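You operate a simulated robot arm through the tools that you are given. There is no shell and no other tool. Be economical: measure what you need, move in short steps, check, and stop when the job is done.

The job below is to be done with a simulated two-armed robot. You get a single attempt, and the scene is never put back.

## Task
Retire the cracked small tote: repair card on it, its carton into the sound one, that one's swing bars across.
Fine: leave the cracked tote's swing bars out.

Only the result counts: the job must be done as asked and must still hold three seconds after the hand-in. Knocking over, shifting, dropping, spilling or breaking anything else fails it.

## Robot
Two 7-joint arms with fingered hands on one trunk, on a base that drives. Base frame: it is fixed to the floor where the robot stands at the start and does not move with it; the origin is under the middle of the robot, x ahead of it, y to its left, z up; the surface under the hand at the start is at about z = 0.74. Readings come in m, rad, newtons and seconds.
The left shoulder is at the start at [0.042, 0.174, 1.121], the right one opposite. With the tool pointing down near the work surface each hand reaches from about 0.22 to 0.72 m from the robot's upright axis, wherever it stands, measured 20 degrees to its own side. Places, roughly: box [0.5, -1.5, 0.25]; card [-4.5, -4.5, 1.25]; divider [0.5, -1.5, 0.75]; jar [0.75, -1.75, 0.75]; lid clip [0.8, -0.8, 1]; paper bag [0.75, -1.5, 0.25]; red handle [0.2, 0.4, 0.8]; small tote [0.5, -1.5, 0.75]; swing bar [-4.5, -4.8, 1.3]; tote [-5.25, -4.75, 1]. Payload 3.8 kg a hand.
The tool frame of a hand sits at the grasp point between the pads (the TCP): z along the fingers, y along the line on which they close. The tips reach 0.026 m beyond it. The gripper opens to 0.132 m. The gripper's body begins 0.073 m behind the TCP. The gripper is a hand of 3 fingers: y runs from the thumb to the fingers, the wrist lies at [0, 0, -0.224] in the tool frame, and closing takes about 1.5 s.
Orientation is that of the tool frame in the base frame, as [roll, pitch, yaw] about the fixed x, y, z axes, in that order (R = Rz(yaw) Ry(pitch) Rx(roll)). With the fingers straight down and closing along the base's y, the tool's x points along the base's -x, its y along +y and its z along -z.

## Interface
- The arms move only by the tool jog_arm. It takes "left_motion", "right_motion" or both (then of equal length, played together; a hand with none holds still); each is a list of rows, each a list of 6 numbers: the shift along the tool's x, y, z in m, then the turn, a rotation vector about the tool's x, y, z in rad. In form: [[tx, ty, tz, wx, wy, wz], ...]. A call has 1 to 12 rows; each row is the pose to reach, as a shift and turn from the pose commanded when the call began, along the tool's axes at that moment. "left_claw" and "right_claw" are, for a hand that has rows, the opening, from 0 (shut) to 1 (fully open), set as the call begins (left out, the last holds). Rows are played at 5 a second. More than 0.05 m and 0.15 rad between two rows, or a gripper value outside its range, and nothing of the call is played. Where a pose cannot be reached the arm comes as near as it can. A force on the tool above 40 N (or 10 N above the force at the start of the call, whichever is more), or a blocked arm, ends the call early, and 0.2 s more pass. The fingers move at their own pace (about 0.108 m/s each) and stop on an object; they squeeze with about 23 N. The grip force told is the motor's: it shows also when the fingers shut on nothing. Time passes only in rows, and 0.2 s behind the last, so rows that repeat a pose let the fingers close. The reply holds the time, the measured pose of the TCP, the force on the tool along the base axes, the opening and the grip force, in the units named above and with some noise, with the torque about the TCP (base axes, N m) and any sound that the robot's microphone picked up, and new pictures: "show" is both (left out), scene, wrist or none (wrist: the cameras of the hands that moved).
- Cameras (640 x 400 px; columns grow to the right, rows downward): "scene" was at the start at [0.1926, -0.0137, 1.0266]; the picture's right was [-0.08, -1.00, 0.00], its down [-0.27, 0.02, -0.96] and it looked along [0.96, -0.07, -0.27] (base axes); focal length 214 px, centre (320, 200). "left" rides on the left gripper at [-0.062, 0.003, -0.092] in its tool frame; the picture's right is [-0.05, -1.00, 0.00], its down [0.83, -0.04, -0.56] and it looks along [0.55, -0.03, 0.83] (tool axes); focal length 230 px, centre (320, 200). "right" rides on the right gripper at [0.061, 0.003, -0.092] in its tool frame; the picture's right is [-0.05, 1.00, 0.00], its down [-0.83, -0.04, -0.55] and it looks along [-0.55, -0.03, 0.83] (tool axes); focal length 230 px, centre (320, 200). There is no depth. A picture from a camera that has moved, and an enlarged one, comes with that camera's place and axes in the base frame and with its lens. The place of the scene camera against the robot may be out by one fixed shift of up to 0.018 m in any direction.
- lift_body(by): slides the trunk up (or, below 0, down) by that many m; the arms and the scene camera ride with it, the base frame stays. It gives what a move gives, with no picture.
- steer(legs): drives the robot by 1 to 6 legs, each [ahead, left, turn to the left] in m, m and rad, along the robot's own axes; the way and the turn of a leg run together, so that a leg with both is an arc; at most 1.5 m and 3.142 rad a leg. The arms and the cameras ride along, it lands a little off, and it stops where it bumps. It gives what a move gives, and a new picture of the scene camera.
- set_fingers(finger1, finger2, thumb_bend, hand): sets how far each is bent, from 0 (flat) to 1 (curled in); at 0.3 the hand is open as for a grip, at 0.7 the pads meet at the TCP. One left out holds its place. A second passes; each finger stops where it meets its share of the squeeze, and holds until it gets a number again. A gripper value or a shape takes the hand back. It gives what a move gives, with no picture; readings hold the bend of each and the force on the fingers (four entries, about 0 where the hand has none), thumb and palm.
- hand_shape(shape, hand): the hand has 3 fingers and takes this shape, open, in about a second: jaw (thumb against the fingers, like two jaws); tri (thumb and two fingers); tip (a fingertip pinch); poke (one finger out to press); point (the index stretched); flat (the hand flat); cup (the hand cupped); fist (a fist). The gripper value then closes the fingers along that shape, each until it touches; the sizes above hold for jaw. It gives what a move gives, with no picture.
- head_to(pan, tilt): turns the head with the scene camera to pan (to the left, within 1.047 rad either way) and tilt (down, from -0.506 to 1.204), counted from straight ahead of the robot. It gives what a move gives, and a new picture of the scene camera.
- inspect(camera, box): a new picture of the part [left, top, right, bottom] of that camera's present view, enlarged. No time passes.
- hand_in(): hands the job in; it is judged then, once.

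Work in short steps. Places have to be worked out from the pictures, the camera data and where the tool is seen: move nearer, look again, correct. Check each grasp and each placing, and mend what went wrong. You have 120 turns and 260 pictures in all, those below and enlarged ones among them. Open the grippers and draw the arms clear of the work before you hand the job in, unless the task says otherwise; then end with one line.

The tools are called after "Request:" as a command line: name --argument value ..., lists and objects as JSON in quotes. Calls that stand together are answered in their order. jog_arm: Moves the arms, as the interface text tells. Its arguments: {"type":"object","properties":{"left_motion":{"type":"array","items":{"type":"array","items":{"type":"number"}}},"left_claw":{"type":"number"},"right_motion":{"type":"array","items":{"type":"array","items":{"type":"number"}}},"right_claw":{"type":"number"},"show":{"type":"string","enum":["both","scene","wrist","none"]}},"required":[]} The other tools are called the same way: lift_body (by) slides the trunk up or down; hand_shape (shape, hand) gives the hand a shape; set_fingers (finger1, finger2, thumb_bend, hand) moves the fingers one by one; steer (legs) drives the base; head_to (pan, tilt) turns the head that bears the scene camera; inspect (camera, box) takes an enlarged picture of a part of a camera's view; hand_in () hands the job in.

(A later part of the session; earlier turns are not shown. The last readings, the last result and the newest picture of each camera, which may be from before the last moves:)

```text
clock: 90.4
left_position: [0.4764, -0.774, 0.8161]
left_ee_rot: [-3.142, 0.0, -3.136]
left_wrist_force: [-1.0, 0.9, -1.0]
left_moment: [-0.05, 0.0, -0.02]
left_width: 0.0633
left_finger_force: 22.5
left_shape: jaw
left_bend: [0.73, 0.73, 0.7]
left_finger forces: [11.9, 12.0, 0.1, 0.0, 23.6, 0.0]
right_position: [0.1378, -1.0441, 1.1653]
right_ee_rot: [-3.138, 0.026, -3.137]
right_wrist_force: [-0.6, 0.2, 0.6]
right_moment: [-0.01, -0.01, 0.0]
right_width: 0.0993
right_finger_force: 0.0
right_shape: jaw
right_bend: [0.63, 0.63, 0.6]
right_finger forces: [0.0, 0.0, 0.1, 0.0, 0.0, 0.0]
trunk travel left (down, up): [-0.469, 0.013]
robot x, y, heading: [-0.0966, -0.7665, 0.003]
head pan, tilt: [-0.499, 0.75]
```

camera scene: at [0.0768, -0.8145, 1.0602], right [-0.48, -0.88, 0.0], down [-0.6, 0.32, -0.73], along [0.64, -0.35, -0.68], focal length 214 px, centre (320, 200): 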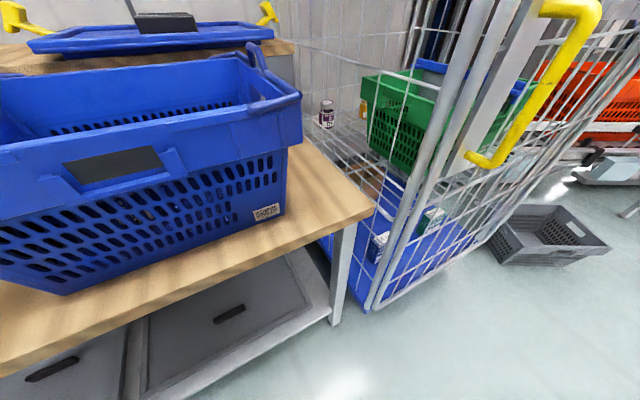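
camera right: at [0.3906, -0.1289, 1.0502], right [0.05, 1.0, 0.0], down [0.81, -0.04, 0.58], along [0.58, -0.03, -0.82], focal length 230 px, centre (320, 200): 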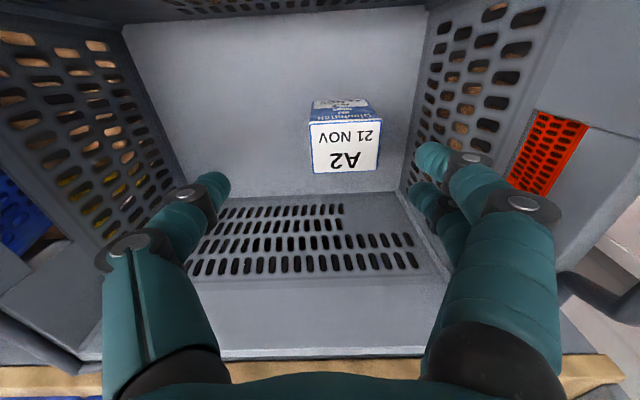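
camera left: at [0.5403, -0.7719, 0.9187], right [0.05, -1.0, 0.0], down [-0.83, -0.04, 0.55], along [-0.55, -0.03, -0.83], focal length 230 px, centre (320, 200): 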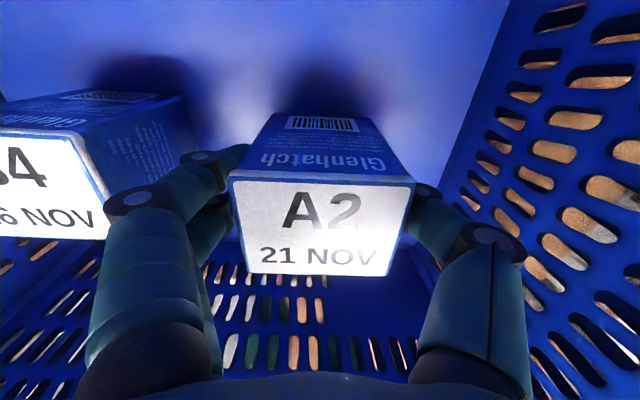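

Weight is now on the floor (force dropped). I open and rise.

Request:
jog_arm --left_motion '[[0, 0, 0, 0, 0, 0], [0, 0, 0, 0, 0, 0], [0, 0, 0, 0, 0, 0], [0, 0, -0.03, 0, 0, 0], [0, 0, -0.07, 0, 0, 0], [0, 0, -0.11, 0, 0, 0], [0, 0, -0.155, 0, 0, 0], [0, 0, -0.2, 0, 0, 0], [0, 0, -0.245, 0, 0, 0], [0, 0, -0.29, 0, 0, 0]]' --left_claw 0.75 --show "wrist"

```text
clock: 92.6
left_position: [0.4755, -0.7782, 1.1075]
left_ee_rot: [3.141, 0.001, -3.14]
left_wrist_force: [-0.2, 0.0, 0.8]
left_moment: [0.02, -0.03, -0.01]
left_width: 0.0989
left_finger_force: 0.0
left_shape: jaw
left_bend: [0.64, 0.64, 0.6]
left_finger forces: [0.0, 0.1, 0.0, 0.1, 0.1, 0.1]
right_position: [0.1384, -1.0459, 1.1664]
right_ee_rot: [-3.139, 0.027, -3.137]
right_wrist_force: [-0.3, -0.5, 0.5]
right_moment: [0.0, 0.0, 0.05]
right_width: 0.0992
right_finger_force: 0.1
right_shape: jaw
right_bend: [0.63, 0.63, 0.6]
right_finger forces: [0.1, 0.0, 0.0, 0.0, 0.1, 0.1]
trunk travel left (down, up): [-0.469, 0.013]
robot x, y, heading: [-0.1004, -0.7658, 0.007]
head pan, tilt: [-0.499, 0.75]
camera left: at [0.5377, -0.7741, 1.1997], right [0.05, -1.0, 0.0], down [-0.83, -0.05, 0.55], along [-0.55, -0.03, -0.83], focal length 230 px, centre (320, 200)
```

left: 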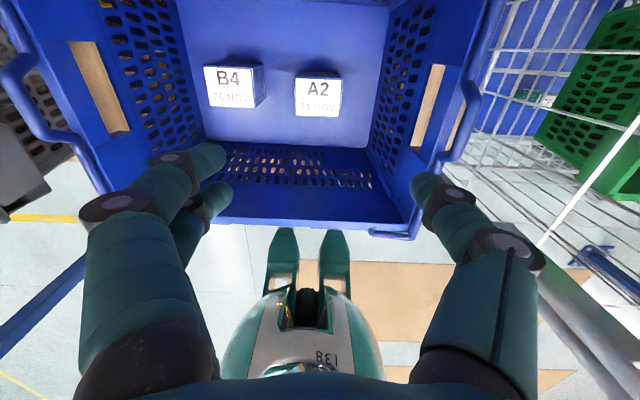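

A2 stands upright in the blue tote beside B4. Now I examine the swing bars closely.

Request:
inspect --camera "left" --box '[360, 0, 520, 250]'

Request:
inspect --camera "left" --box '[0, 0, 240, 240]'

Request:
head_to --pan 0.0 --tilt 0.45

```text
1.60 times, centred on (440, 125) of left
camera zoom: at [0.5377, -0.7741, 1.1997], right [0.05, -1.0, 0.0], down [-0.83, -0.05, 0.55], along [-0.55, -0.03, -0.83], focal length 368 px, centre (128, 320)
```

zoom: 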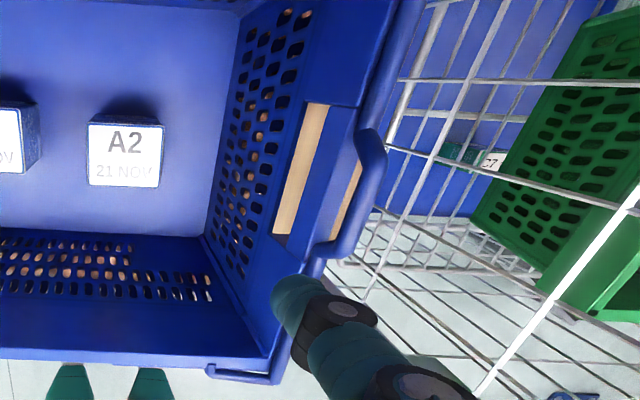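

```text
1.67 times, centred on (120, 120) of left
camera zoom: at [0.5377, -0.7741, 1.1997], right [0.05, -1.0, 0.0], down [-0.83, -0.05, 0.55], along [-0.55, -0.03, -0.83], focal length 384 px, centre (653, 333)
```

zoom: 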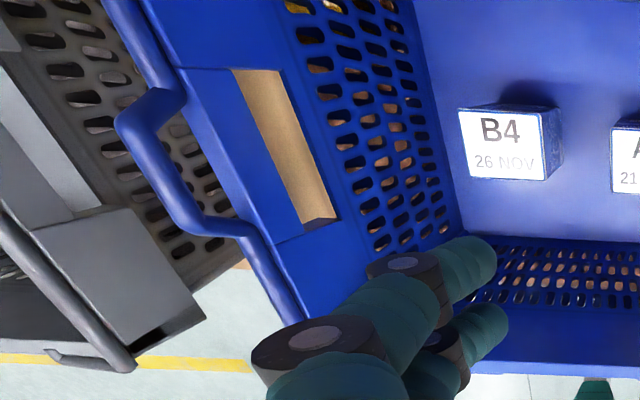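

```text
clock: 93.5
left_position: [0.4768, -0.7769, 1.1061]
left_ee_rot: [-3.141, 0.003, -3.139]
left_wrist_force: [-0.3, -0.1, -0.1]
left_moment: [0.03, 0.0, 0.02]
left_width: 0.0986
left_finger_force: 0.1
left_shape: jaw
left_bend: [0.64, 0.64, 0.6]
left_finger forces: [0.0, 0.0, 0.1, 0.0, 0.0, 0.0]
right_position: [0.1393, -1.0448, 1.1675]
right_ee_rot: [-3.139, 0.027, -3.137]
right_wrist_force: [0.2, -0.4, 0.4]
right_moment: [-0.01, 0.0, 0.01]
right_width: 0.0992
right_finger_force: 0.0
right_shape: jaw
right_bend: [0.63, 0.63, 0.6]
right_finger forces: [0.0, 0.0, 0.1, 0.0, 0.0, 0.1]
trunk travel left (down, up): [-0.469, 0.013]
robot x, y, heading: [-0.097, -0.7717, 0.0]
head pan, tilt: [0.0, 0.45]
camera scene: at [0.0953, -0.7749, 1.0712], right [0.0, -1.0, 0.0], down [-0.44, 0.0, -0.9], along [0.9, 0.0, -0.44], focal length 214 px, centre (320, 200)
```

scene: 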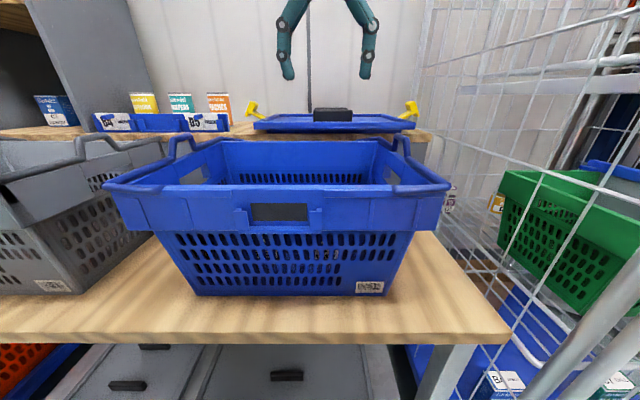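

Request:
inspect --camera "scene" --box '[90, 110, 290, 235]'

Request:
inspect --camera "scene" --box '[290, 110, 490, 235]'

```text
3.20 times, centred on (190, 172) of scene
camera zoom: at [0.0953, -0.7749, 1.0712], right [0.0, -1.0, 0.0], down [-0.44, 0.0, -0.9], along [0.9, 0.0, -0.44], focal length 686 px, centre (736, 288)
```

zoom: 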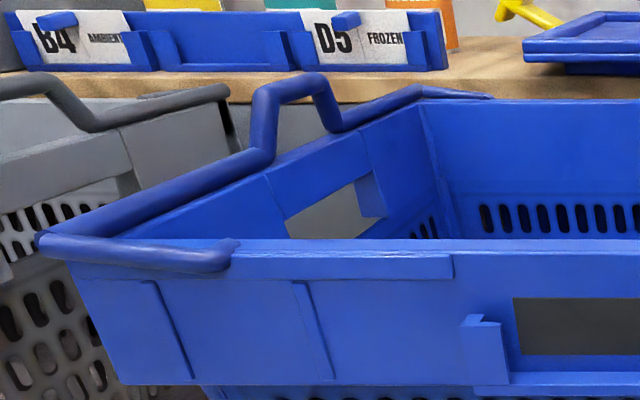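

```text
3.20 times, centred on (390, 172) of scene
camera zoom: at [0.0953, -0.7749, 1.0712], right [0.0, -1.0, 0.0], down [-0.44, 0.0, -0.9], along [0.9, 0.0, -0.44], focal length 686 px, centre (96, 288)
```

zoom: 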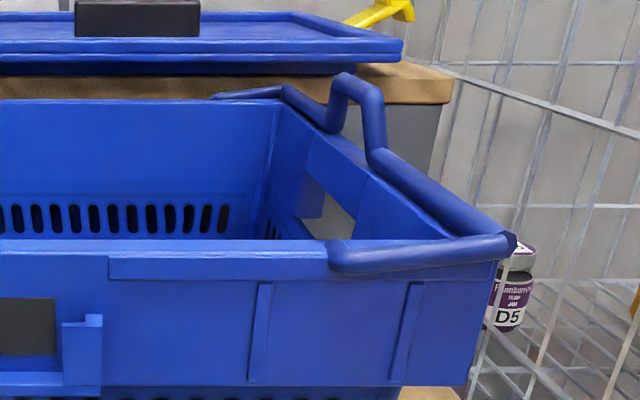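

Bars are hinged U-bars: left bar at y≈−0.529 (pivot y≈−0.595), hump centre (0.487,−0.529,1.0); right bar mirrored at y≈−0.921 (pivot −0.86). I'll take the left hump with the left hand from above.

Request:
jog_arm --left_motion '[[-0.002, 0.045, 0, 0, 0, 0], [-0.004, 0.09, 0, 0, 0, 0], [-0.006, 0.135, 0, 0, 0, 0], [-0.008, 0.18, 0, 0, 0, 0], [-0.01, 0.225, 0, 0, 0, 0], [-0.01, 0.247, 0.02, 0, 0, 0], [-0.01, 0.247, 0.04, 0, 0, 0]]' --left_claw 0.5

Request:
inspect --camera "left" --box '[160, 0, 480, 200]'

Request:
inspect --camera "scene" --box '[90, 60, 290, 185]'

```text
clock: 95.1
left_position: [0.4856, -0.5275, 1.0654]
left_ee_rot: [-3.139, 0.0, -3.137]
left_wrist_force: [0.3, -0.1, 0.9]
left_moment: [0.0, 0.01, 0.01]
left_width: 0.0667
left_finger_force: 0.1
left_shape: jaw
left_bend: [0.73, 0.73, 0.7]
left_finger forces: [0.0, 0.0, 0.0, 0.0, 0.0, 0.0]
right_position: [0.1393, -1.045, 1.1671]
right_ee_rot: [-3.137, 0.028, -3.135]
right_wrist_force: [0.0, 0.2, -0.3]
right_moment: [-0.02, 0.02, 0.0]
right_width: 0.0993
right_finger_force: 0.0
right_shape: jaw
right_bend: [0.63, 0.63, 0.6]
right_finger forces: [0.0, 0.0, 0.0, 0.0, 0.1, 0.0]
trunk travel left (down, up): [-0.469, 0.013]
robot x, y, heading: [-0.1025, -0.7696, 0.005]
head pan, tilt: [0.0, 0.45]
camera scene: at [0.0955, -0.7748, 1.0712], right [0.0, -1.0, 0.0], down [-0.44, 0.0, -0.9], along [0.9, 0.0, -0.44], focal length 214 px, centre (320, 200)
camera left: at [0.548, -0.524, 1.1579], right [0.06, -1.0, 0.0], down [-0.83, -0.05, 0.55], along [-0.55, -0.03, -0.83], focal length 230 px, centre (320, 200)
```

scene: 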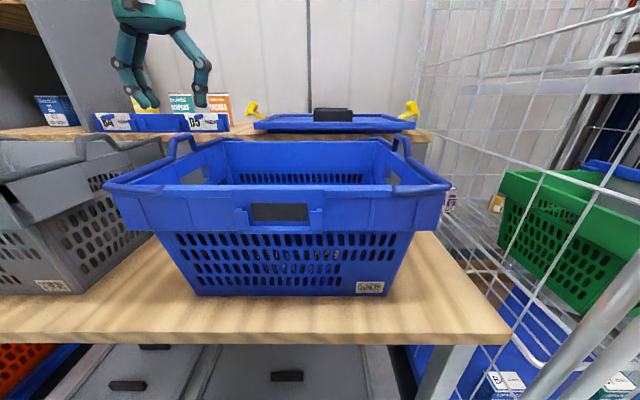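
left: 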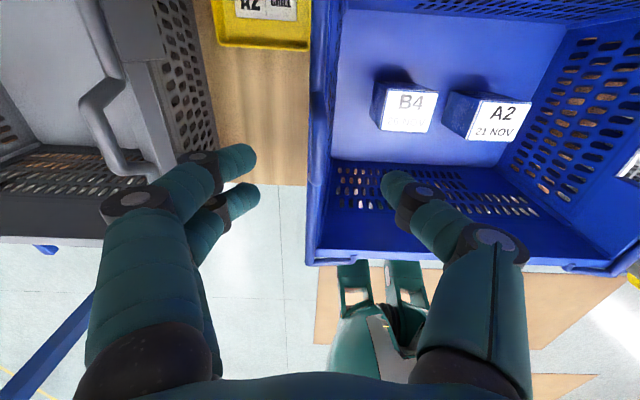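

```text
2.00 times, centred on (320, 100) of left
camera zoom: at [0.548, -0.524, 1.1579], right [0.06, -1.0, 0.0], down [-0.83, -0.05, 0.55], along [-0.55, -0.03, -0.83], focal length 460 px, centre (320, 400)
```

zoom: 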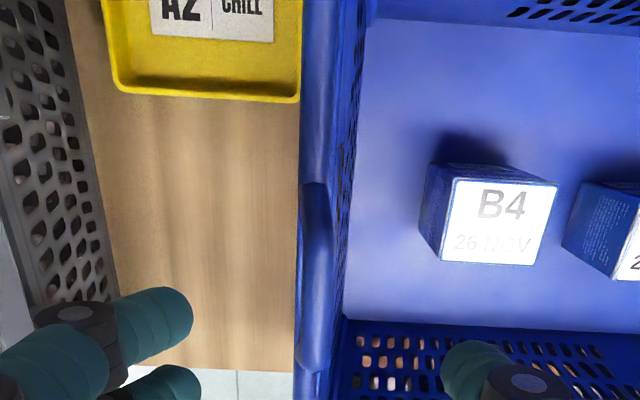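

```text
3.20 times, centred on (190, 122) of scene
camera zoom: at [0.0955, -0.7748, 1.0712], right [0.0, -1.0, 0.0], down [-0.44, 0.0, -0.9], along [0.9, 0.0, -0.44], focal length 686 px, centre (736, 448)
```

zoom: 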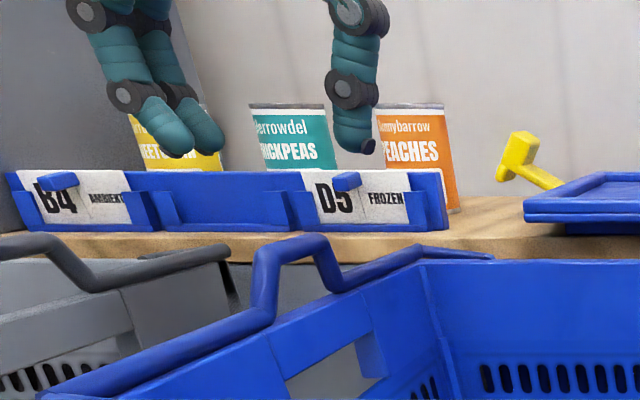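

Well aligned over the hump. Descend so the pads straddle its crossbar, then close.

Request:
jog_arm --left_motion '[[-0.007, 0.001, 0.03, 0, 0, 0], [-0.007, 0.001, 0.06, 0, 0, 0]]' --show "none"

Request:
jog_arm --left_motion '[[0, 0, 0, 0, 0, 0], [0, 0, 0, 0, 0, 0], [0, 0, 0, 0, 0, 0], [0, 0, 0, 0, 0, 0], [0, 0, 0, 0, 0, 0]]' --left_claw 0

Request:
inspect --camera "scene" --box '[90, 60, 290, 185]'

```text
clock: 95.7
left_position: [0.4926, -0.5261, 1.0052]
left_ee_rot: [3.141, 0.003, -3.139]
left_wrist_force: [1.0, -0.2, 0.0]
left_moment: [0.0, 0.01, 0.01]
left_width: 0.0667
left_finger_force: 0.0
left_shape: jaw
left_bend: [0.73, 0.73, 0.7]
left_finger forces: [0.0, 0.1, 0.0, 0.1, 0.0, 0.0]
right_position: [0.1382, -1.0441, 1.1661]
right_ee_rot: [-3.137, 0.025, -3.136]
right_wrist_force: [0.2, 1.8, 0.5]
right_moment: [0.0, 0.0, 0.01]
right_width: 0.0994
right_finger_force: 0.0
right_shape: jaw
right_bend: [0.63, 0.63, 0.6]
right_finger forces: [0.0, 0.0, 0.1, 0.0, 0.0, 0.0]
trunk travel left (down, up): [-0.469, 0.013]
robot x, y, heading: [-0.0998, -0.7694, 0.005]
head pan, tilt: [0.0, 0.45]
```

```text
clock: 96.9
left_position: [0.4909, -0.5278, 1.0053]
left_ee_rot: [3.141, 0.0, -3.137]
left_wrist_force: [-1.2, -0.2, -0.2]
left_moment: [0.03, -0.03, 0.02]
left_width: 0.0061
left_finger_force: 23.0
left_shape: jaw
left_bend: [0.71, 0.71, 0.7]
left_finger forces: [10.6, 9.4, 0.0, 0.0, 20.6, 0.1]
right_position: [0.1397, -1.045, 1.1657]
right_ee_rot: [-3.139, 0.025, -3.137]
right_wrist_force: [0.4, -0.1, 0.1]
right_moment: [0.01, -0.03, -0.02]
right_width: 0.0993
right_finger_force: 0.2
right_shape: jaw
right_bend: [0.63, 0.63, 0.6]
right_finger forces: [0.0, 0.1, 0.0, 0.0, 0.0, 0.0]
trunk travel left (down, up): [-0.469, 0.013]
robot x, y, heading: [-0.1028, -0.7669, 0.005]
head pan, tilt: [0.0, 0.45]
camera scene: at [0.0954, -0.7748, 1.0712], right [0.0, -1.0, 0.0], down [-0.44, 0.0, -0.9], along [0.9, 0.0, -0.44], focal length 214 px, centre (320, 200)
camera left: at [0.5541, -0.5234, 1.0974], right [0.06, -1.0, 0.0], down [-0.83, -0.05, 0.55], along [-0.55, -0.03, -0.83], focal length 230 px, centre (320, 200)
```

scene: 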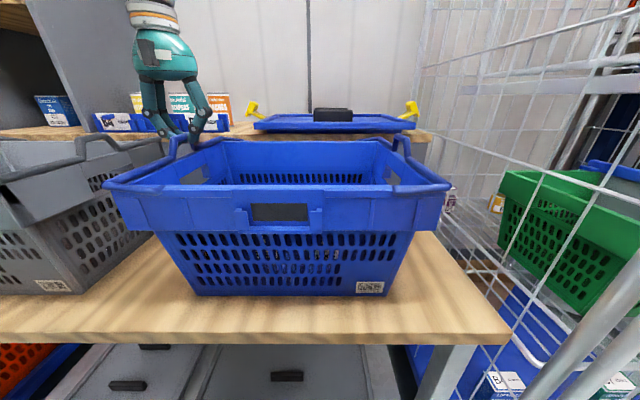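
left: 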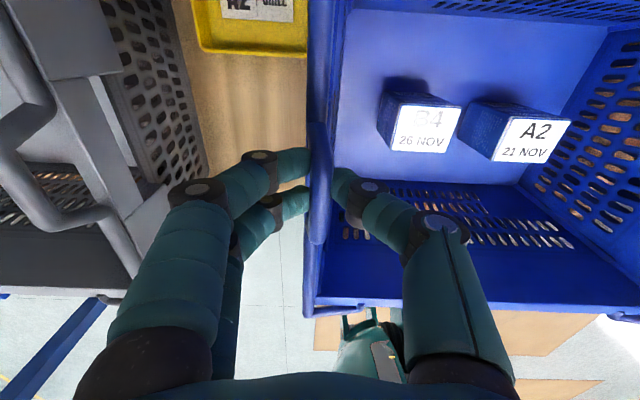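

```text
3.20 times, centred on (190, 122) of scene
camera zoom: at [0.0954, -0.7748, 1.0712], right [0.0, -1.0, 0.0], down [-0.44, 0.0, -0.9], along [0.9, 0.0, -0.44], focal length 686 px, centre (736, 448)
```

zoom: 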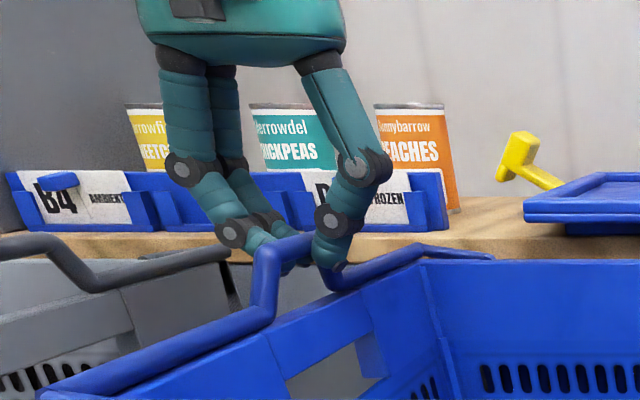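

The hump is gripped. I start swinging: rotate the hand with the bar about the pivot to ~0.56 rad.

Request:
jog_arm --left_motion '[[0, -0.0044, -0.0092, -0.14, 0, 0], [0, -0.0101, -0.0177, -0.28, 0, 0], [0, -0.0169, -0.0254, -0.42, 0, 0], [0, -0.0247, -0.032, -0.56, 0, 0]]' --show "scene"

Request:
inspect --camera "scene" --box '[90, 60, 290, 235]'

```text
clock: 97.9
left_position: [0.4927, -0.5525, 1.0387]
left_ee_rot: [2.58, 0.0, -3.139]
left_wrist_force: [-0.3, -1.7, -7.5]
left_moment: [-0.08, -0.02, 0.03]
left_width: 0.0051
left_finger_force: 23.2
left_shape: jaw
left_bend: [0.72, 0.71, 0.7]
left_finger forces: [9.8, 8.7, 0.1, 0.0, 24.5, 0.0]
right_position: [0.1394, -1.0456, 1.1669]
right_ee_rot: [-3.14, 0.026, -3.136]
right_wrist_force: [-0.2, 0.9, -0.3]
right_moment: [0.01, 0.03, -0.02]
right_width: 0.0994
right_finger_force: 0.0
right_shape: jaw
right_bend: [0.63, 0.63, 0.6]
right_finger forces: [0.0, 0.0, 0.0, 0.0, 0.0, 0.0]
trunk travel left (down, up): [-0.469, 0.013]
robot x, y, heading: [-0.1022, -0.7687, 0.002]
head pan, tilt: [0.0, 0.45]
camera scene: at [0.0959, -0.7756, 1.0711], right [0.0, -1.0, 0.0], down [-0.44, 0.0, -0.9], along [0.9, 0.0, -0.44], focal length 214 px, centre (320, 200)
```

scene: 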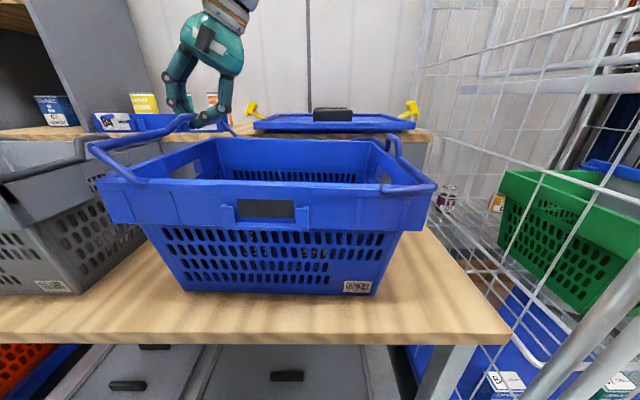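

```text
2.29 times, centred on (190, 148) of scene
camera zoom: at [0.0959, -0.7756, 1.0711], right [0.0, -1.0, 0.0], down [-0.44, 0.0, -0.9], along [0.9, 0.0, -0.44], focal length 490 px, centre (617, 320)
```

zoom: 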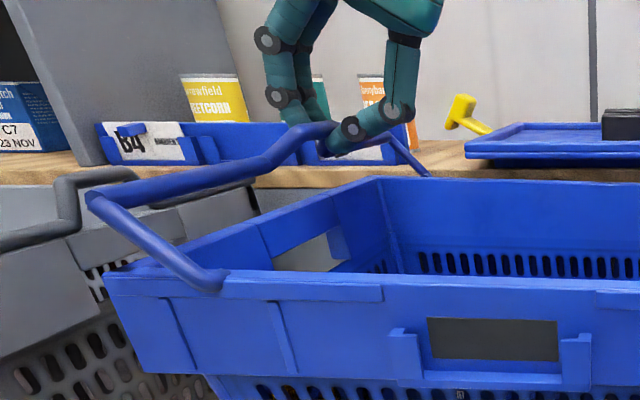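

The bar swings up, though the tote slid about a centimetre. I continue gently past vertical.

Request:
jog_arm --left_motion '[[0, -0.004, -0.0065, -0.1, 0, 0], [0, -0.0079, -0.0128, -0.2, 0, 0], [0, -0.0132, -0.0176, -0.3, 0, 0], [0, -0.0185, -0.0223, -0.4, 0, 0], [0, -0.0245, -0.026, -0.5, 0, 0], [0, -0.0305, -0.0294, -0.6, 0, 0]]' --show "scene"

Request:
inspect --camera "scene" --box '[90, 60, 290, 235]'

```text
clock: 99.3
left_position: [0.4944, -0.5944, 1.0475]
left_ee_rot: [1.982, -0.001, -3.137]
left_wrist_force: [-0.4, 0.5, -6.6]
left_moment: [-0.13, -0.04, -0.02]
left_width: 0.0051
left_finger_force: 23.5
left_shape: jaw
left_bend: [0.72, 0.71, 0.7]
left_finger forces: [9.5, 9.9, 0.0, 0.0, 22.5, 0.0]
right_position: [0.1401, -1.0443, 1.1668]
right_ee_rot: [-3.138, 0.026, -3.136]
right_wrist_force: [-0.3, -0.2, 0.0]
right_moment: [0.02, -0.01, 0.02]
right_width: 0.099
right_finger_force: 0.0
right_shape: jaw
right_bend: [0.63, 0.63, 0.6]
right_finger forces: [0.0, 0.0, 0.0, 0.0, 0.1, 0.1]
trunk travel left (down, up): [-0.469, 0.013]
robot x, y, heading: [-0.0978, -0.7676, 0.004]
head pan, tilt: [0.0, 0.45]
camera scene: at [0.0957, -0.7751, 1.0711], right [0.0, -1.0, 0.0], down [-0.44, 0.0, -0.9], along [0.9, 0.0, -0.44], focal length 214 px, centre (320, 200)
```

scene: 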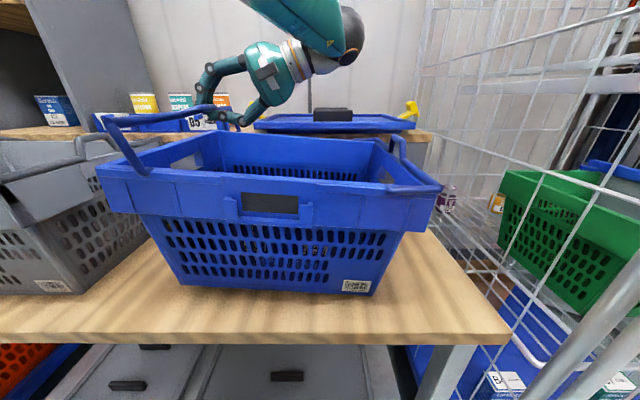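

```text
2.29 times, centred on (190, 148) of scene
camera zoom: at [0.0957, -0.7751, 1.0711], right [0.0, -1.0, 0.0], down [-0.44, 0.0, -0.9], along [0.9, 0.0, -0.44], focal length 490 px, centre (617, 320)
```

zoom: 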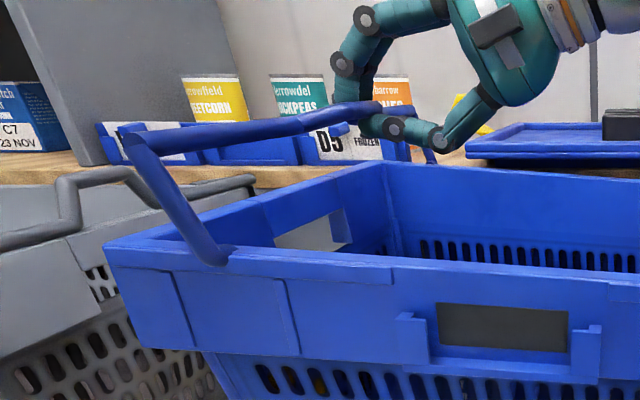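

The bar is about 66° up but my radius was too long, so the tote's left side got lifted. Corrected pivot ≈(−0.577, 0.968), crossbar radius ≈0.058. I set the tote back down by lowering the hand ~22 mm.

Request:
jog_arm --left_motion '[[0, -0.006, 0.005, 0, 0, 0], [0, -0.012, 0.0097, 0, 0, 0], [0, -0.0182, 0.0145, 0, 0, 0], [0, -0.0182, 0.0145, 0, 0, 0]]' --show "scene"

Request:
inspect --camera "scene" --box '[90, 60, 290, 235]'

```text
clock: 100.3
left_position: [0.494, -0.5865, 1.0248]
left_ee_rot: [1.983, -0.002, -3.139]
left_wrist_force: [0.5, 2.8, -5.3]
left_moment: [0.07, -0.03, -0.05]
left_width: 0.0053
left_finger_force: 22.8
left_shape: jaw
left_bend: [0.72, 0.71, 0.7]
left_finger forces: [12.0, 9.0, 0.0, 0.0, 25.0, 0.0]
right_position: [0.1393, -1.044, 1.1668]
right_ee_rot: [-3.137, 0.027, -3.137]
right_wrist_force: [0.6, -0.1, 0.1]
right_moment: [-0.05, -0.02, 0.01]
right_width: 0.0993
right_finger_force: 0.1
right_shape: jaw
right_bend: [0.63, 0.63, 0.6]
right_finger forces: [0.0, 0.0, 0.1, 0.0, 0.0, 0.0]
trunk travel left (down, up): [-0.469, 0.013]
robot x, y, heading: [-0.1006, -0.7691, 0.003]
head pan, tilt: [0.0, 0.45]
camera scene: at [0.0956, -0.7744, 1.0712], right [0.0, -1.0, 0.0], down [-0.44, 0.0, -0.9], along [0.9, 0.0, -0.44], focal length 214 px, centre (320, 200)
```

scene: 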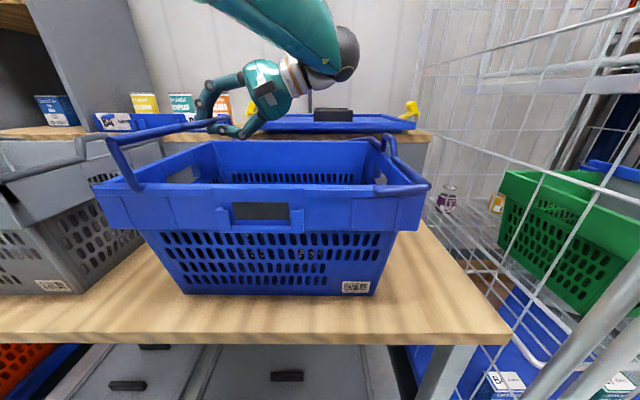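

```text
2.29 times, centred on (190, 148) of scene
camera zoom: at [0.0956, -0.7744, 1.0712], right [0.0, -1.0, 0.0], down [-0.44, 0.0, -0.9], along [0.9, 0.0, -0.44], focal length 490 px, centre (617, 320)
```

zoom: 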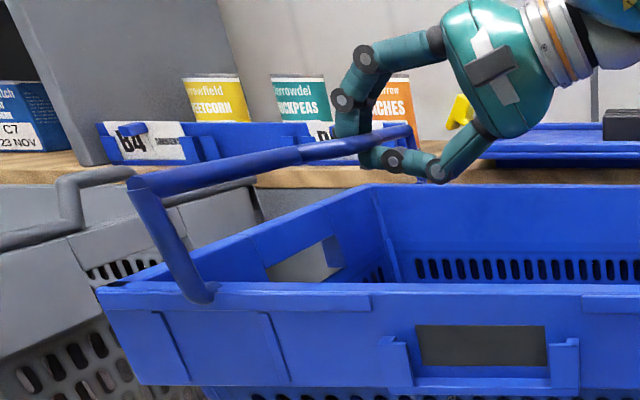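

Tote is back flat; arm is ~78° up. I carry the bar over vertical along the corrected arc.

Request:
jog_arm --left_motion '[[0, -0.0044, -0.0073, -0.06, 0, 0], [0, -0.0088, -0.0145, -0.12, 0, 0], [0, -0.0178, -0.0181, -0.19, 0, 0], [0, -0.0267, -0.0217, -0.25, 0, 0], [0, -0.0267, -0.0217, -0.25, 0, 0]]' --show "scene"

Request:
inspect --camera "scene" --box '[90, 60, 290, 235]'

```text
clock: 101.5
left_position: [0.4691, -0.5977, 1.018]
left_ee_rot: [1.73, 0.004, -3.137]
left_wrist_force: [-0.9, -0.4, 5.1]
left_moment: [0.06, -0.01, 0.08]
left_width: 0.0062
left_finger_force: 23.0
left_shape: jaw
left_bend: [0.71, 0.71, 0.72]
left_finger forces: [13.1, 10.8, 0.0, 0.1, 18.5, 0.0]
left hand out of reach, approached as far as the arm can: row 1, 2, 3, 4, 5
right_position: [0.1371, -1.0452, 1.1677]
right_ee_rot: [-3.139, 0.028, -3.136]
right_wrist_force: [0.0, 0.2, -0.3]
right_moment: [0.0, -0.02, -0.01]
right_width: 0.099
right_finger_force: 0.1
right_shape: jaw
right_bend: [0.63, 0.63, 0.6]
right_finger forces: [0.1, 0.1, 0.0, 0.0, 0.1, 0.0]
trunk travel left (down, up): [-0.469, 0.013]
robot x, y, heading: [-0.1007, -0.7673, 0.006]
head pan, tilt: [0.0, 0.45]
camera scene: at [0.0947, -0.7748, 1.0717], right [0.0, -1.0, 0.0], down [-0.43, 0.0, -0.9], along [0.9, 0.0, -0.43], focal length 214 px, centre (320, 200)
```

scene: 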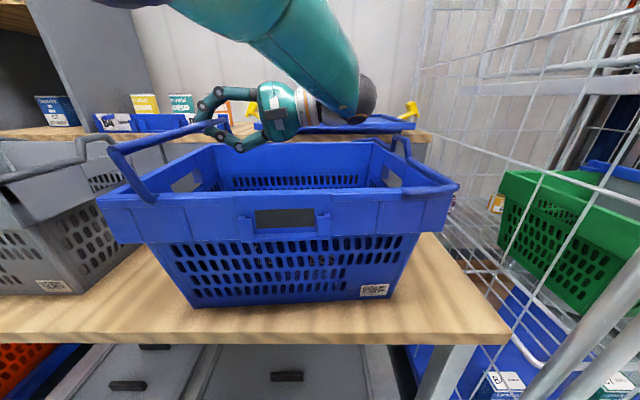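

```text
2.29 times, centred on (190, 148) of scene
camera zoom: at [0.0947, -0.7748, 1.0717], right [0.0, -1.0, 0.0], down [-0.43, 0.0, -0.9], along [0.9, 0.0, -0.43], focal length 490 px, centre (617, 320)
```

zoom: 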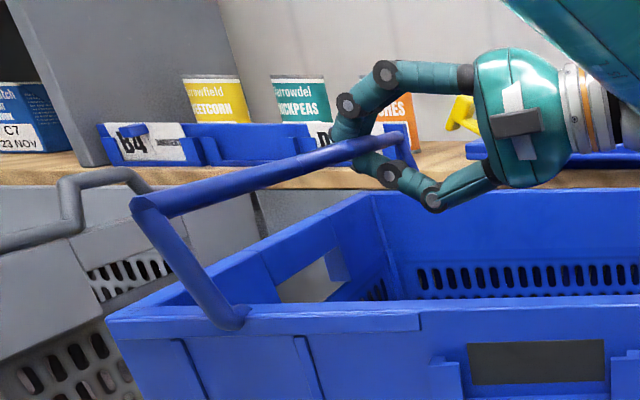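

The arm reached a limit and dragged the tote slightly. I'll release the bar and see whether its hinge holds.

Request:
jog_arm --left_motion '[[0, 0, 0, 0, 0, 0], [0, 0, 0, 0, 0, 0], [0, 0, 0, 0, 0, 0], [0, 0, -0.02, 0, 0, 0], [0, 0, -0.05, 0, 0, 0]]' --left_claw 0.5 --show "scene"

Request:
inspect --camera "scene" --box '[90, 60, 290, 235]'

```text
clock: 102.7
left_position: [0.4662, -0.6068, 1.0179]
left_ee_rot: [1.735, 0.001, 3.14]
left_wrist_force: [0.5, 0.3, 0.0]
left_moment: [-0.02, 0.02, -0.01]
left_width: 0.0656
left_finger_force: 0.0
left_shape: jaw
left_bend: [0.73, 0.73, 0.7]
left_finger forces: [0.0, 0.0, 0.1, 0.1, 0.0, 0.0]
left hand out of reach, approached as far as the arm can: row 4, 5
right_position: [0.1386, -1.0455, 1.1673]
right_ee_rot: [-3.137, 0.027, -3.136]
right_wrist_force: [0.2, -0.2, -0.2]
right_moment: [-0.01, 0.01, -0.02]
right_width: 0.0991
right_finger_force: 0.1
right_shape: jaw
right_bend: [0.63, 0.63, 0.6]
right_finger forces: [0.0, 0.1, 0.0, 0.0, 0.0, 0.0]
trunk travel left (down, up): [-0.469, 0.013]
robot x, y, heading: [-0.0997, -0.7645, 0.005]
head pan, tilt: [0.0, 0.45]
camera scene: at [0.0953, -0.7747, 1.0713], right [0.0, -1.0, 0.0], down [-0.44, 0.0, -0.9], along [0.9, 0.0, -0.44], focal length 214 px, centre (320, 200)
```

scene: 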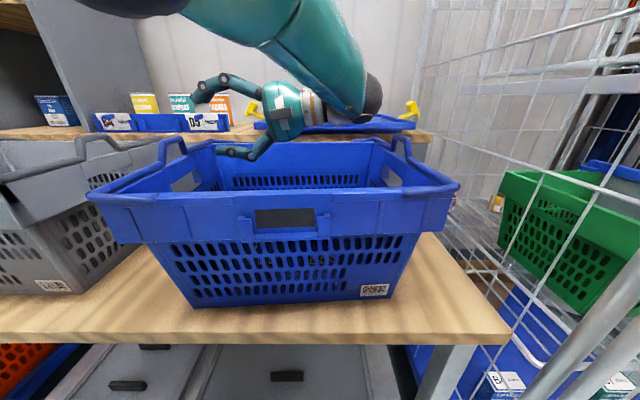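

```text
2.29 times, centred on (190, 148) of scene
camera zoom: at [0.0953, -0.7747, 1.0713], right [0.0, -1.0, 0.0], down [-0.44, 0.0, -0.9], along [0.9, 0.0, -0.44], focal length 490 px, centre (617, 320)
```

zoom: 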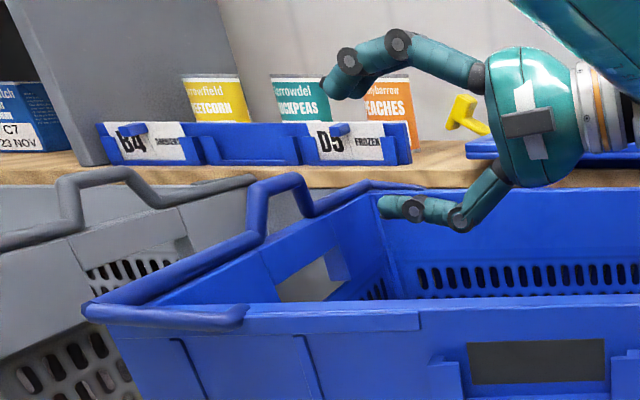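

The bar swung freely back down (no hinge friction), so accurate arc is all that's needed. I'll regrip with the hand tilted outward at the start so it ends within reach; first re-orient above the hump.

Request:
jog_arm --left_motion '[[0, 0.02, -0.003, 0.15, 0, 0], [0, 0.04, -0.006, 0.3, 0, 0], [0, 0.06, -0.01, 0.45, 0, 0], [0, 0.079, -0.013, 0.6, 0, 0], [-0.003, 0.081, -0.004, 0.75, 0, 0], [-0.006, 0.083, 0.006, 0.9, 0, 0], [-0.009, 0.085, 0.015, 1.05, 0, 0], [-0.012, 0.0865, 0.025, 1.2, 0, 0], [-0.015, 0.088, 0.034, 1.35, 0, 0], [-0.018, 0.09, 0.044, 1.5, 0, 0], [-0.021, 0.092, 0.053, 1.65, 0, 0], [-0.024, 0.0935, 0.0626, 1.8, 0, 0]]'

Request:
inspect --camera "scene" --box '[60, 60, 260, 235]'

Request:
inspect --camera "left" --box '[160, 0, 480, 200]'

```text
clock: 105.3
left_position: [0.4903, -0.5285, 1.1013]
left_ee_rot: [-2.748, 0.002, -3.138]
left_wrist_force: [0.4, 0.4, 0.3]
left_moment: [-0.01, -0.04, 0.03]
left_width: 0.0656
left_finger_force: 0.0
left_shape: jaw
left_bend: [0.73, 0.73, 0.7]
left_finger forces: [0.1, 0.0, 0.0, 0.1, 0.0, 0.1]
right_position: [0.1398, -1.0442, 1.167]
right_ee_rot: [-3.139, 0.027, -3.136]
right_wrist_force: [0.1, 0.4, -0.2]
right_moment: [0.02, -0.01, 0.01]
right_width: 0.0992
right_finger_force: 0.0
right_shape: jaw
right_bend: [0.63, 0.63, 0.6]
right_finger forces: [0.0, 0.0, 0.0, 0.0, 0.1, 0.1]
trunk travel left (down, up): [-0.469, 0.013]
robot x, y, heading: [-0.0989, -0.7675, 0.001]
head pan, tilt: [0.0, 0.45]
camera scene: at [0.0954, -0.7741, 1.0712], right [0.0, -1.0, 0.0], down [-0.44, 0.0, -0.9], along [0.9, 0.0, -0.44], focal length 214 px, centre (320, 200)
camera left: at [0.5532, -0.4892, 1.1859], right [0.06, -0.92, 0.38], down [-0.83, 0.17, 0.53], along [-0.55, -0.35, -0.76], focal length 230 px, centre (320, 200)
```

scene: 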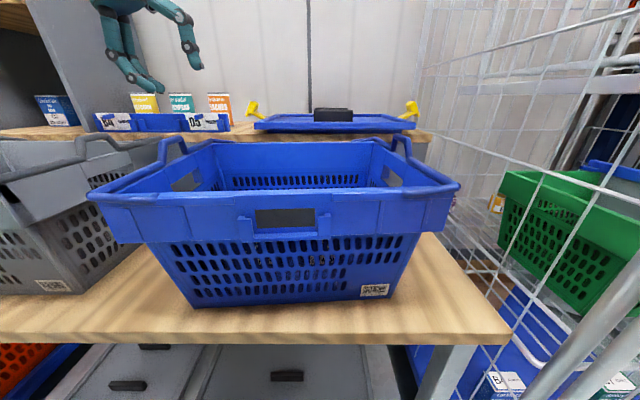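
left: 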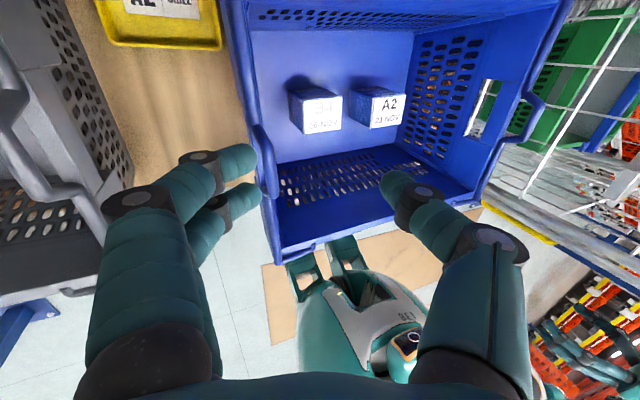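

```text
2.29 times, centred on (160, 148) of scene
camera zoom: at [0.0954, -0.7741, 1.0712], right [0.0, -1.0, 0.0], down [-0.44, 0.0, -0.9], along [0.9, 0.0, -0.44], focal length 490 px, centre (686, 320)
```

zoom: 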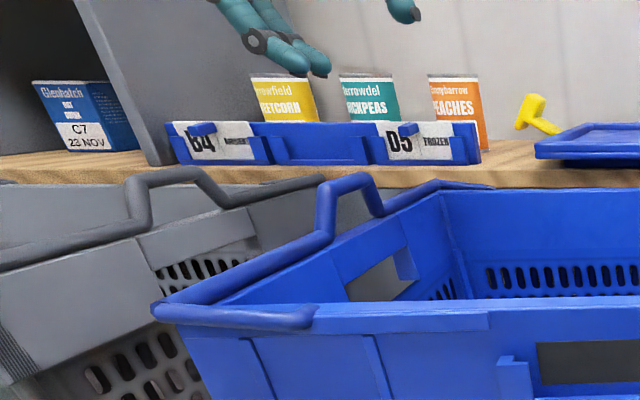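

```text
2.00 times, centred on (320, 100) of left
camera zoom: at [0.5532, -0.4892, 1.1859], right [0.06, -0.92, 0.38], down [-0.83, 0.17, 0.53], along [-0.55, -0.35, -0.76], focal length 460 px, centre (320, 400)
```

zoom: 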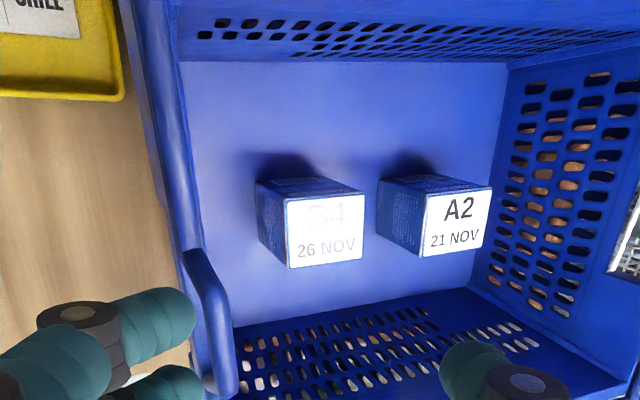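

Crossbar now at about (0.472,−0.521,1.003). With the hand tilted ~0.4 rad outward I approach along the tool axis and grip near the fingertips.

Request:
jog_arm --left_motion '[[0.009, 0.022, 0, 0, 0, 0], [0.018, 0.044, 0.01, 0, 0, 0], [0.018, 0.0444, 0.045, 0, 0, 0], [0.018, 0.0444, 0.0758, 0, 0, 0]]' --left_claw 0.5 --show "none"

Request:
jog_arm --left_motion '[[0, 0, 0, 0, 0, 0], [0, 0, 0, 0, 0, 0], [0, 0, 0, 0, 0, 0], [0, 0, 0, 0, 0, 0], [0, 0, 0, 0, 0, 0]]' --left_claw 0

Request:
inspect --camera "scene" --box '[60, 60, 260, 235]'

```text
clock: 106.3
left_position: [0.4738, -0.5179, 1.014]
left_ee_rot: [-2.75, 0.002, -3.139]
left_wrist_force: [0.2, -0.1, 0.0]
left_moment: [-0.01, -0.05, -0.01]
left_width: 0.0655
left_finger_force: 0.0
left_shape: jaw
left_bend: [0.73, 0.73, 0.7]
left_finger forces: [0.0, 0.0, 0.0, 0.0, 0.1, 0.1]
right_position: [0.1387, -1.0441, 1.1674]
right_ee_rot: [-3.138, 0.026, -3.136]
right_wrist_force: [-0.5, 0.0, 0.2]
right_moment: [0.0, -0.01, 0.02]
right_width: 0.0995
right_finger_force: 0.1
right_shape: jaw
right_bend: [0.63, 0.63, 0.6]
right_finger forces: [0.1, 0.0, 0.0, 0.0, 0.0, 0.0]
trunk travel left (down, up): [-0.469, 0.013]
robot x, y, heading: [-0.102, -0.7671, 0.005]
head pan, tilt: [0.0, 0.45]
```

```text
clock: 107.5
left_position: [0.4737, -0.5172, 1.014]
left_ee_rot: [-2.75, 0.004, -3.139]
left_wrist_force: [2.3, 3.9, 5.5]
left_moment: [0.14, -0.06, -0.06]
left_width: 0.0034
left_finger_force: 22.7
left_shape: jaw
left_bend: [0.71, 0.71, 0.71]
left_finger forces: [10.9, 8.0, 0.1, 0.1, 15.4, 0.0]
right_position: [0.1387, -1.0448, 1.1677]
right_ee_rot: [-3.138, 0.028, -3.137]
right_wrist_force: [-0.1, 0.1, 0.1]
right_moment: [-0.01, 0.0, 0.01]
right_width: 0.0992
right_finger_force: 0.2
right_shape: jaw
right_bend: [0.63, 0.63, 0.6]
right_finger forces: [0.1, 0.1, 0.0, 0.0, 0.0, 0.0]
trunk travel left (down, up): [-0.469, 0.013]
robot x, y, heading: [-0.1008, -0.7684, 0.005]
head pan, tilt: [0.0, 0.45]
camera scene: at [0.0951, -0.7745, 1.0714], right [0.0, -1.0, 0.0], down [-0.44, 0.0, -0.9], along [0.9, 0.0, -0.44], focal length 214 px, centre (320, 200)
camera left: at [0.5366, -0.4784, 1.0985], right [0.05, -0.92, 0.38], down [-0.83, 0.17, 0.53], along [-0.55, -0.35, -0.76], focal length 230 px, centre (320, 200)
```

scene: 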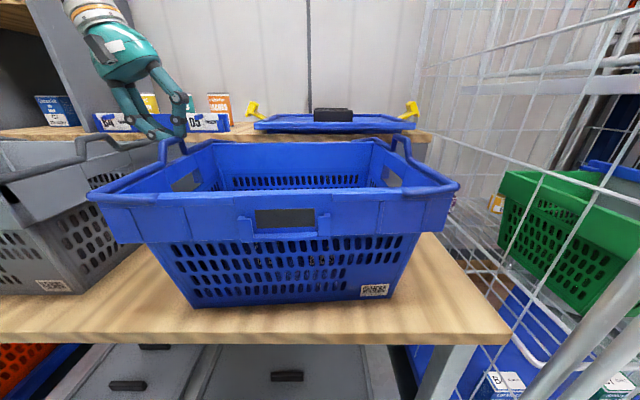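
left: 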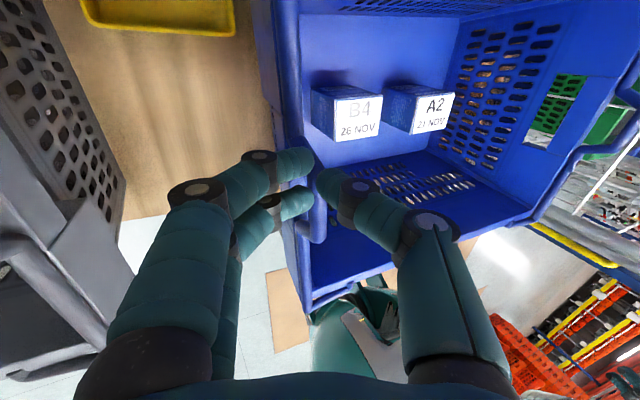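

```text
2.29 times, centred on (160, 148) of scene
camera zoom: at [0.0951, -0.7745, 1.0714], right [0.0, -1.0, 0.0], down [-0.44, 0.0, -0.9], along [0.9, 0.0, -0.44], focal length 490 px, centre (686, 320)
```

zoom: 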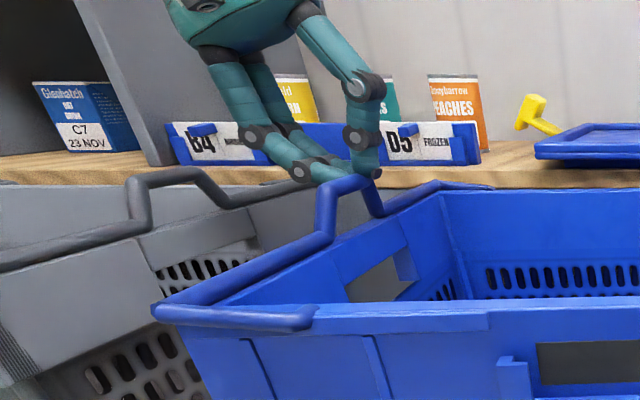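

Gripped. I follow a recomputed arc (pivot −0.569/0.9705, radius 0.058), first half, and check that the tote stays put.

Request:
jog_arm --left_motion '[[0, -0.0092, -0.0041, -0.1275, 0, 0], [0, -0.0187, -0.007, -0.255, 0, 0], [0, -0.0287, -0.0082, -0.3825, 0, 0], [0, -0.0388, -0.0081, -0.51, 0, 0], [0, -0.0487, -0.0064, -0.6375, 0, 0], [0, -0.0584, -0.0035, -0.765, 0, 0]]' --show "scene"

Request:
inspect --camera "scene" --box '[60, 60, 260, 235]'

```text
clock: 108.9
left_position: [0.4735, -0.5698, 1.042]
left_ee_rot: [2.763, 0.005, -3.137]
left_wrist_force: [8.3, 5.5, 15.0]
left_moment: [0.3, -0.15, -0.09]
left_width: 0.001
left_finger_force: 23.1
left_shape: jaw
left_bend: [0.73, 0.72, 0.75]
left_finger forces: [0.0, 13.6, 0.0, 0.1, 0.0, 0.0]
right_position: [0.1383, -1.0451, 1.1669]
right_ee_rot: [-3.139, 0.03, -3.136]
right_wrist_force: [-0.1, 0.3, 0.3]
right_moment: [0.02, -0.02, 0.02]
right_width: 0.0991
right_finger_force: 0.0
right_shape: jaw
right_bend: [0.63, 0.63, 0.6]
right_finger forces: [0.1, 0.0, 0.0, 0.1, 0.0, 0.1]
trunk travel left (down, up): [-0.469, 0.013]
robot x, y, heading: [-0.0994, -0.7682, 0.003]
head pan, tilt: [0.0, 0.45]
camera scene: at [0.0954, -0.7753, 1.0715], right [0.0, -1.0, 0.0], down [-0.44, 0.0, -0.9], along [0.9, 0.0, -0.44], focal length 214 px, centre (320, 200)
```

scene: 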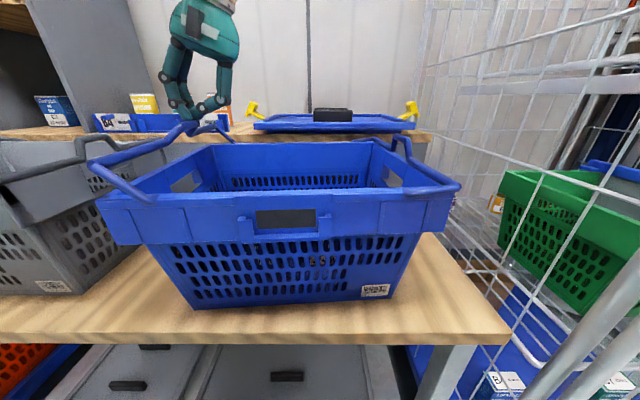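

```text
2.29 times, centred on (160, 148) of scene
camera zoom: at [0.0954, -0.7753, 1.0715], right [0.0, -1.0, 0.0], down [-0.44, 0.0, -0.9], along [0.9, 0.0, -0.44], focal length 490 px, centre (686, 320)
```

zoom: 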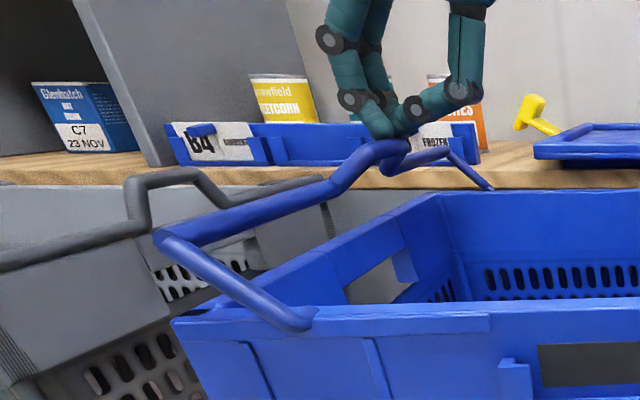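

Request:
inspect --camera "left" --box '[200, 80, 440, 280]'

Request:
inspect --camera "scene" --box '[130, 70, 250, 150]'

```text
2.00 times, centred on (320, 180) of left
camera zoom: at [0.5352, -0.6007, 1.1288], right [0.06, -0.93, -0.37], down [-0.83, -0.25, 0.5], along [-0.55, 0.28, -0.79], focal length 460 px, centre (320, 240)
```

zoom: 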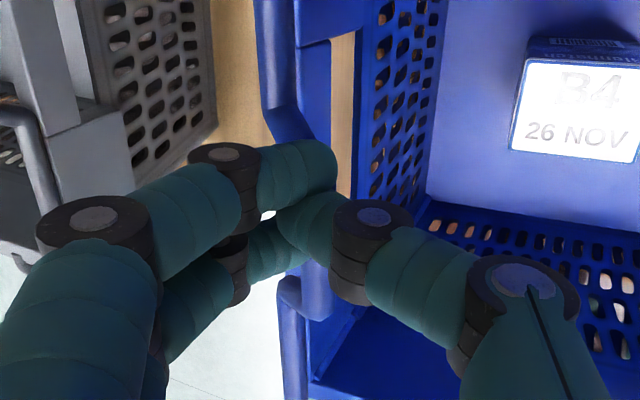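

```text
5.00 times, centred on (190, 110) of scene
camera zoom: at [0.0954, -0.7753, 1.0715], right [0.0, -1.0, 0.0], down [-0.44, 0.0, -0.9], along [0.9, 0.0, -0.44], focal length 1072 px, centre (970, 650)
```

zoom: 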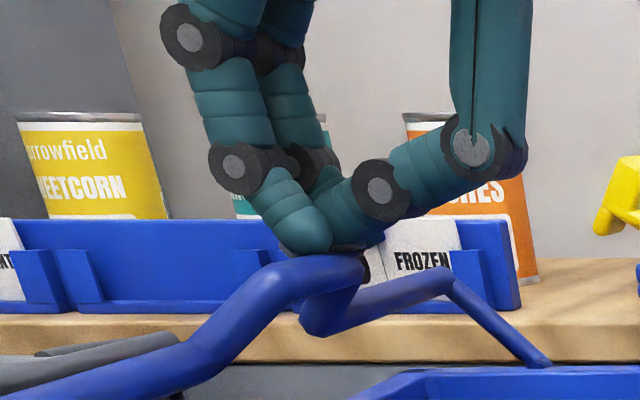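

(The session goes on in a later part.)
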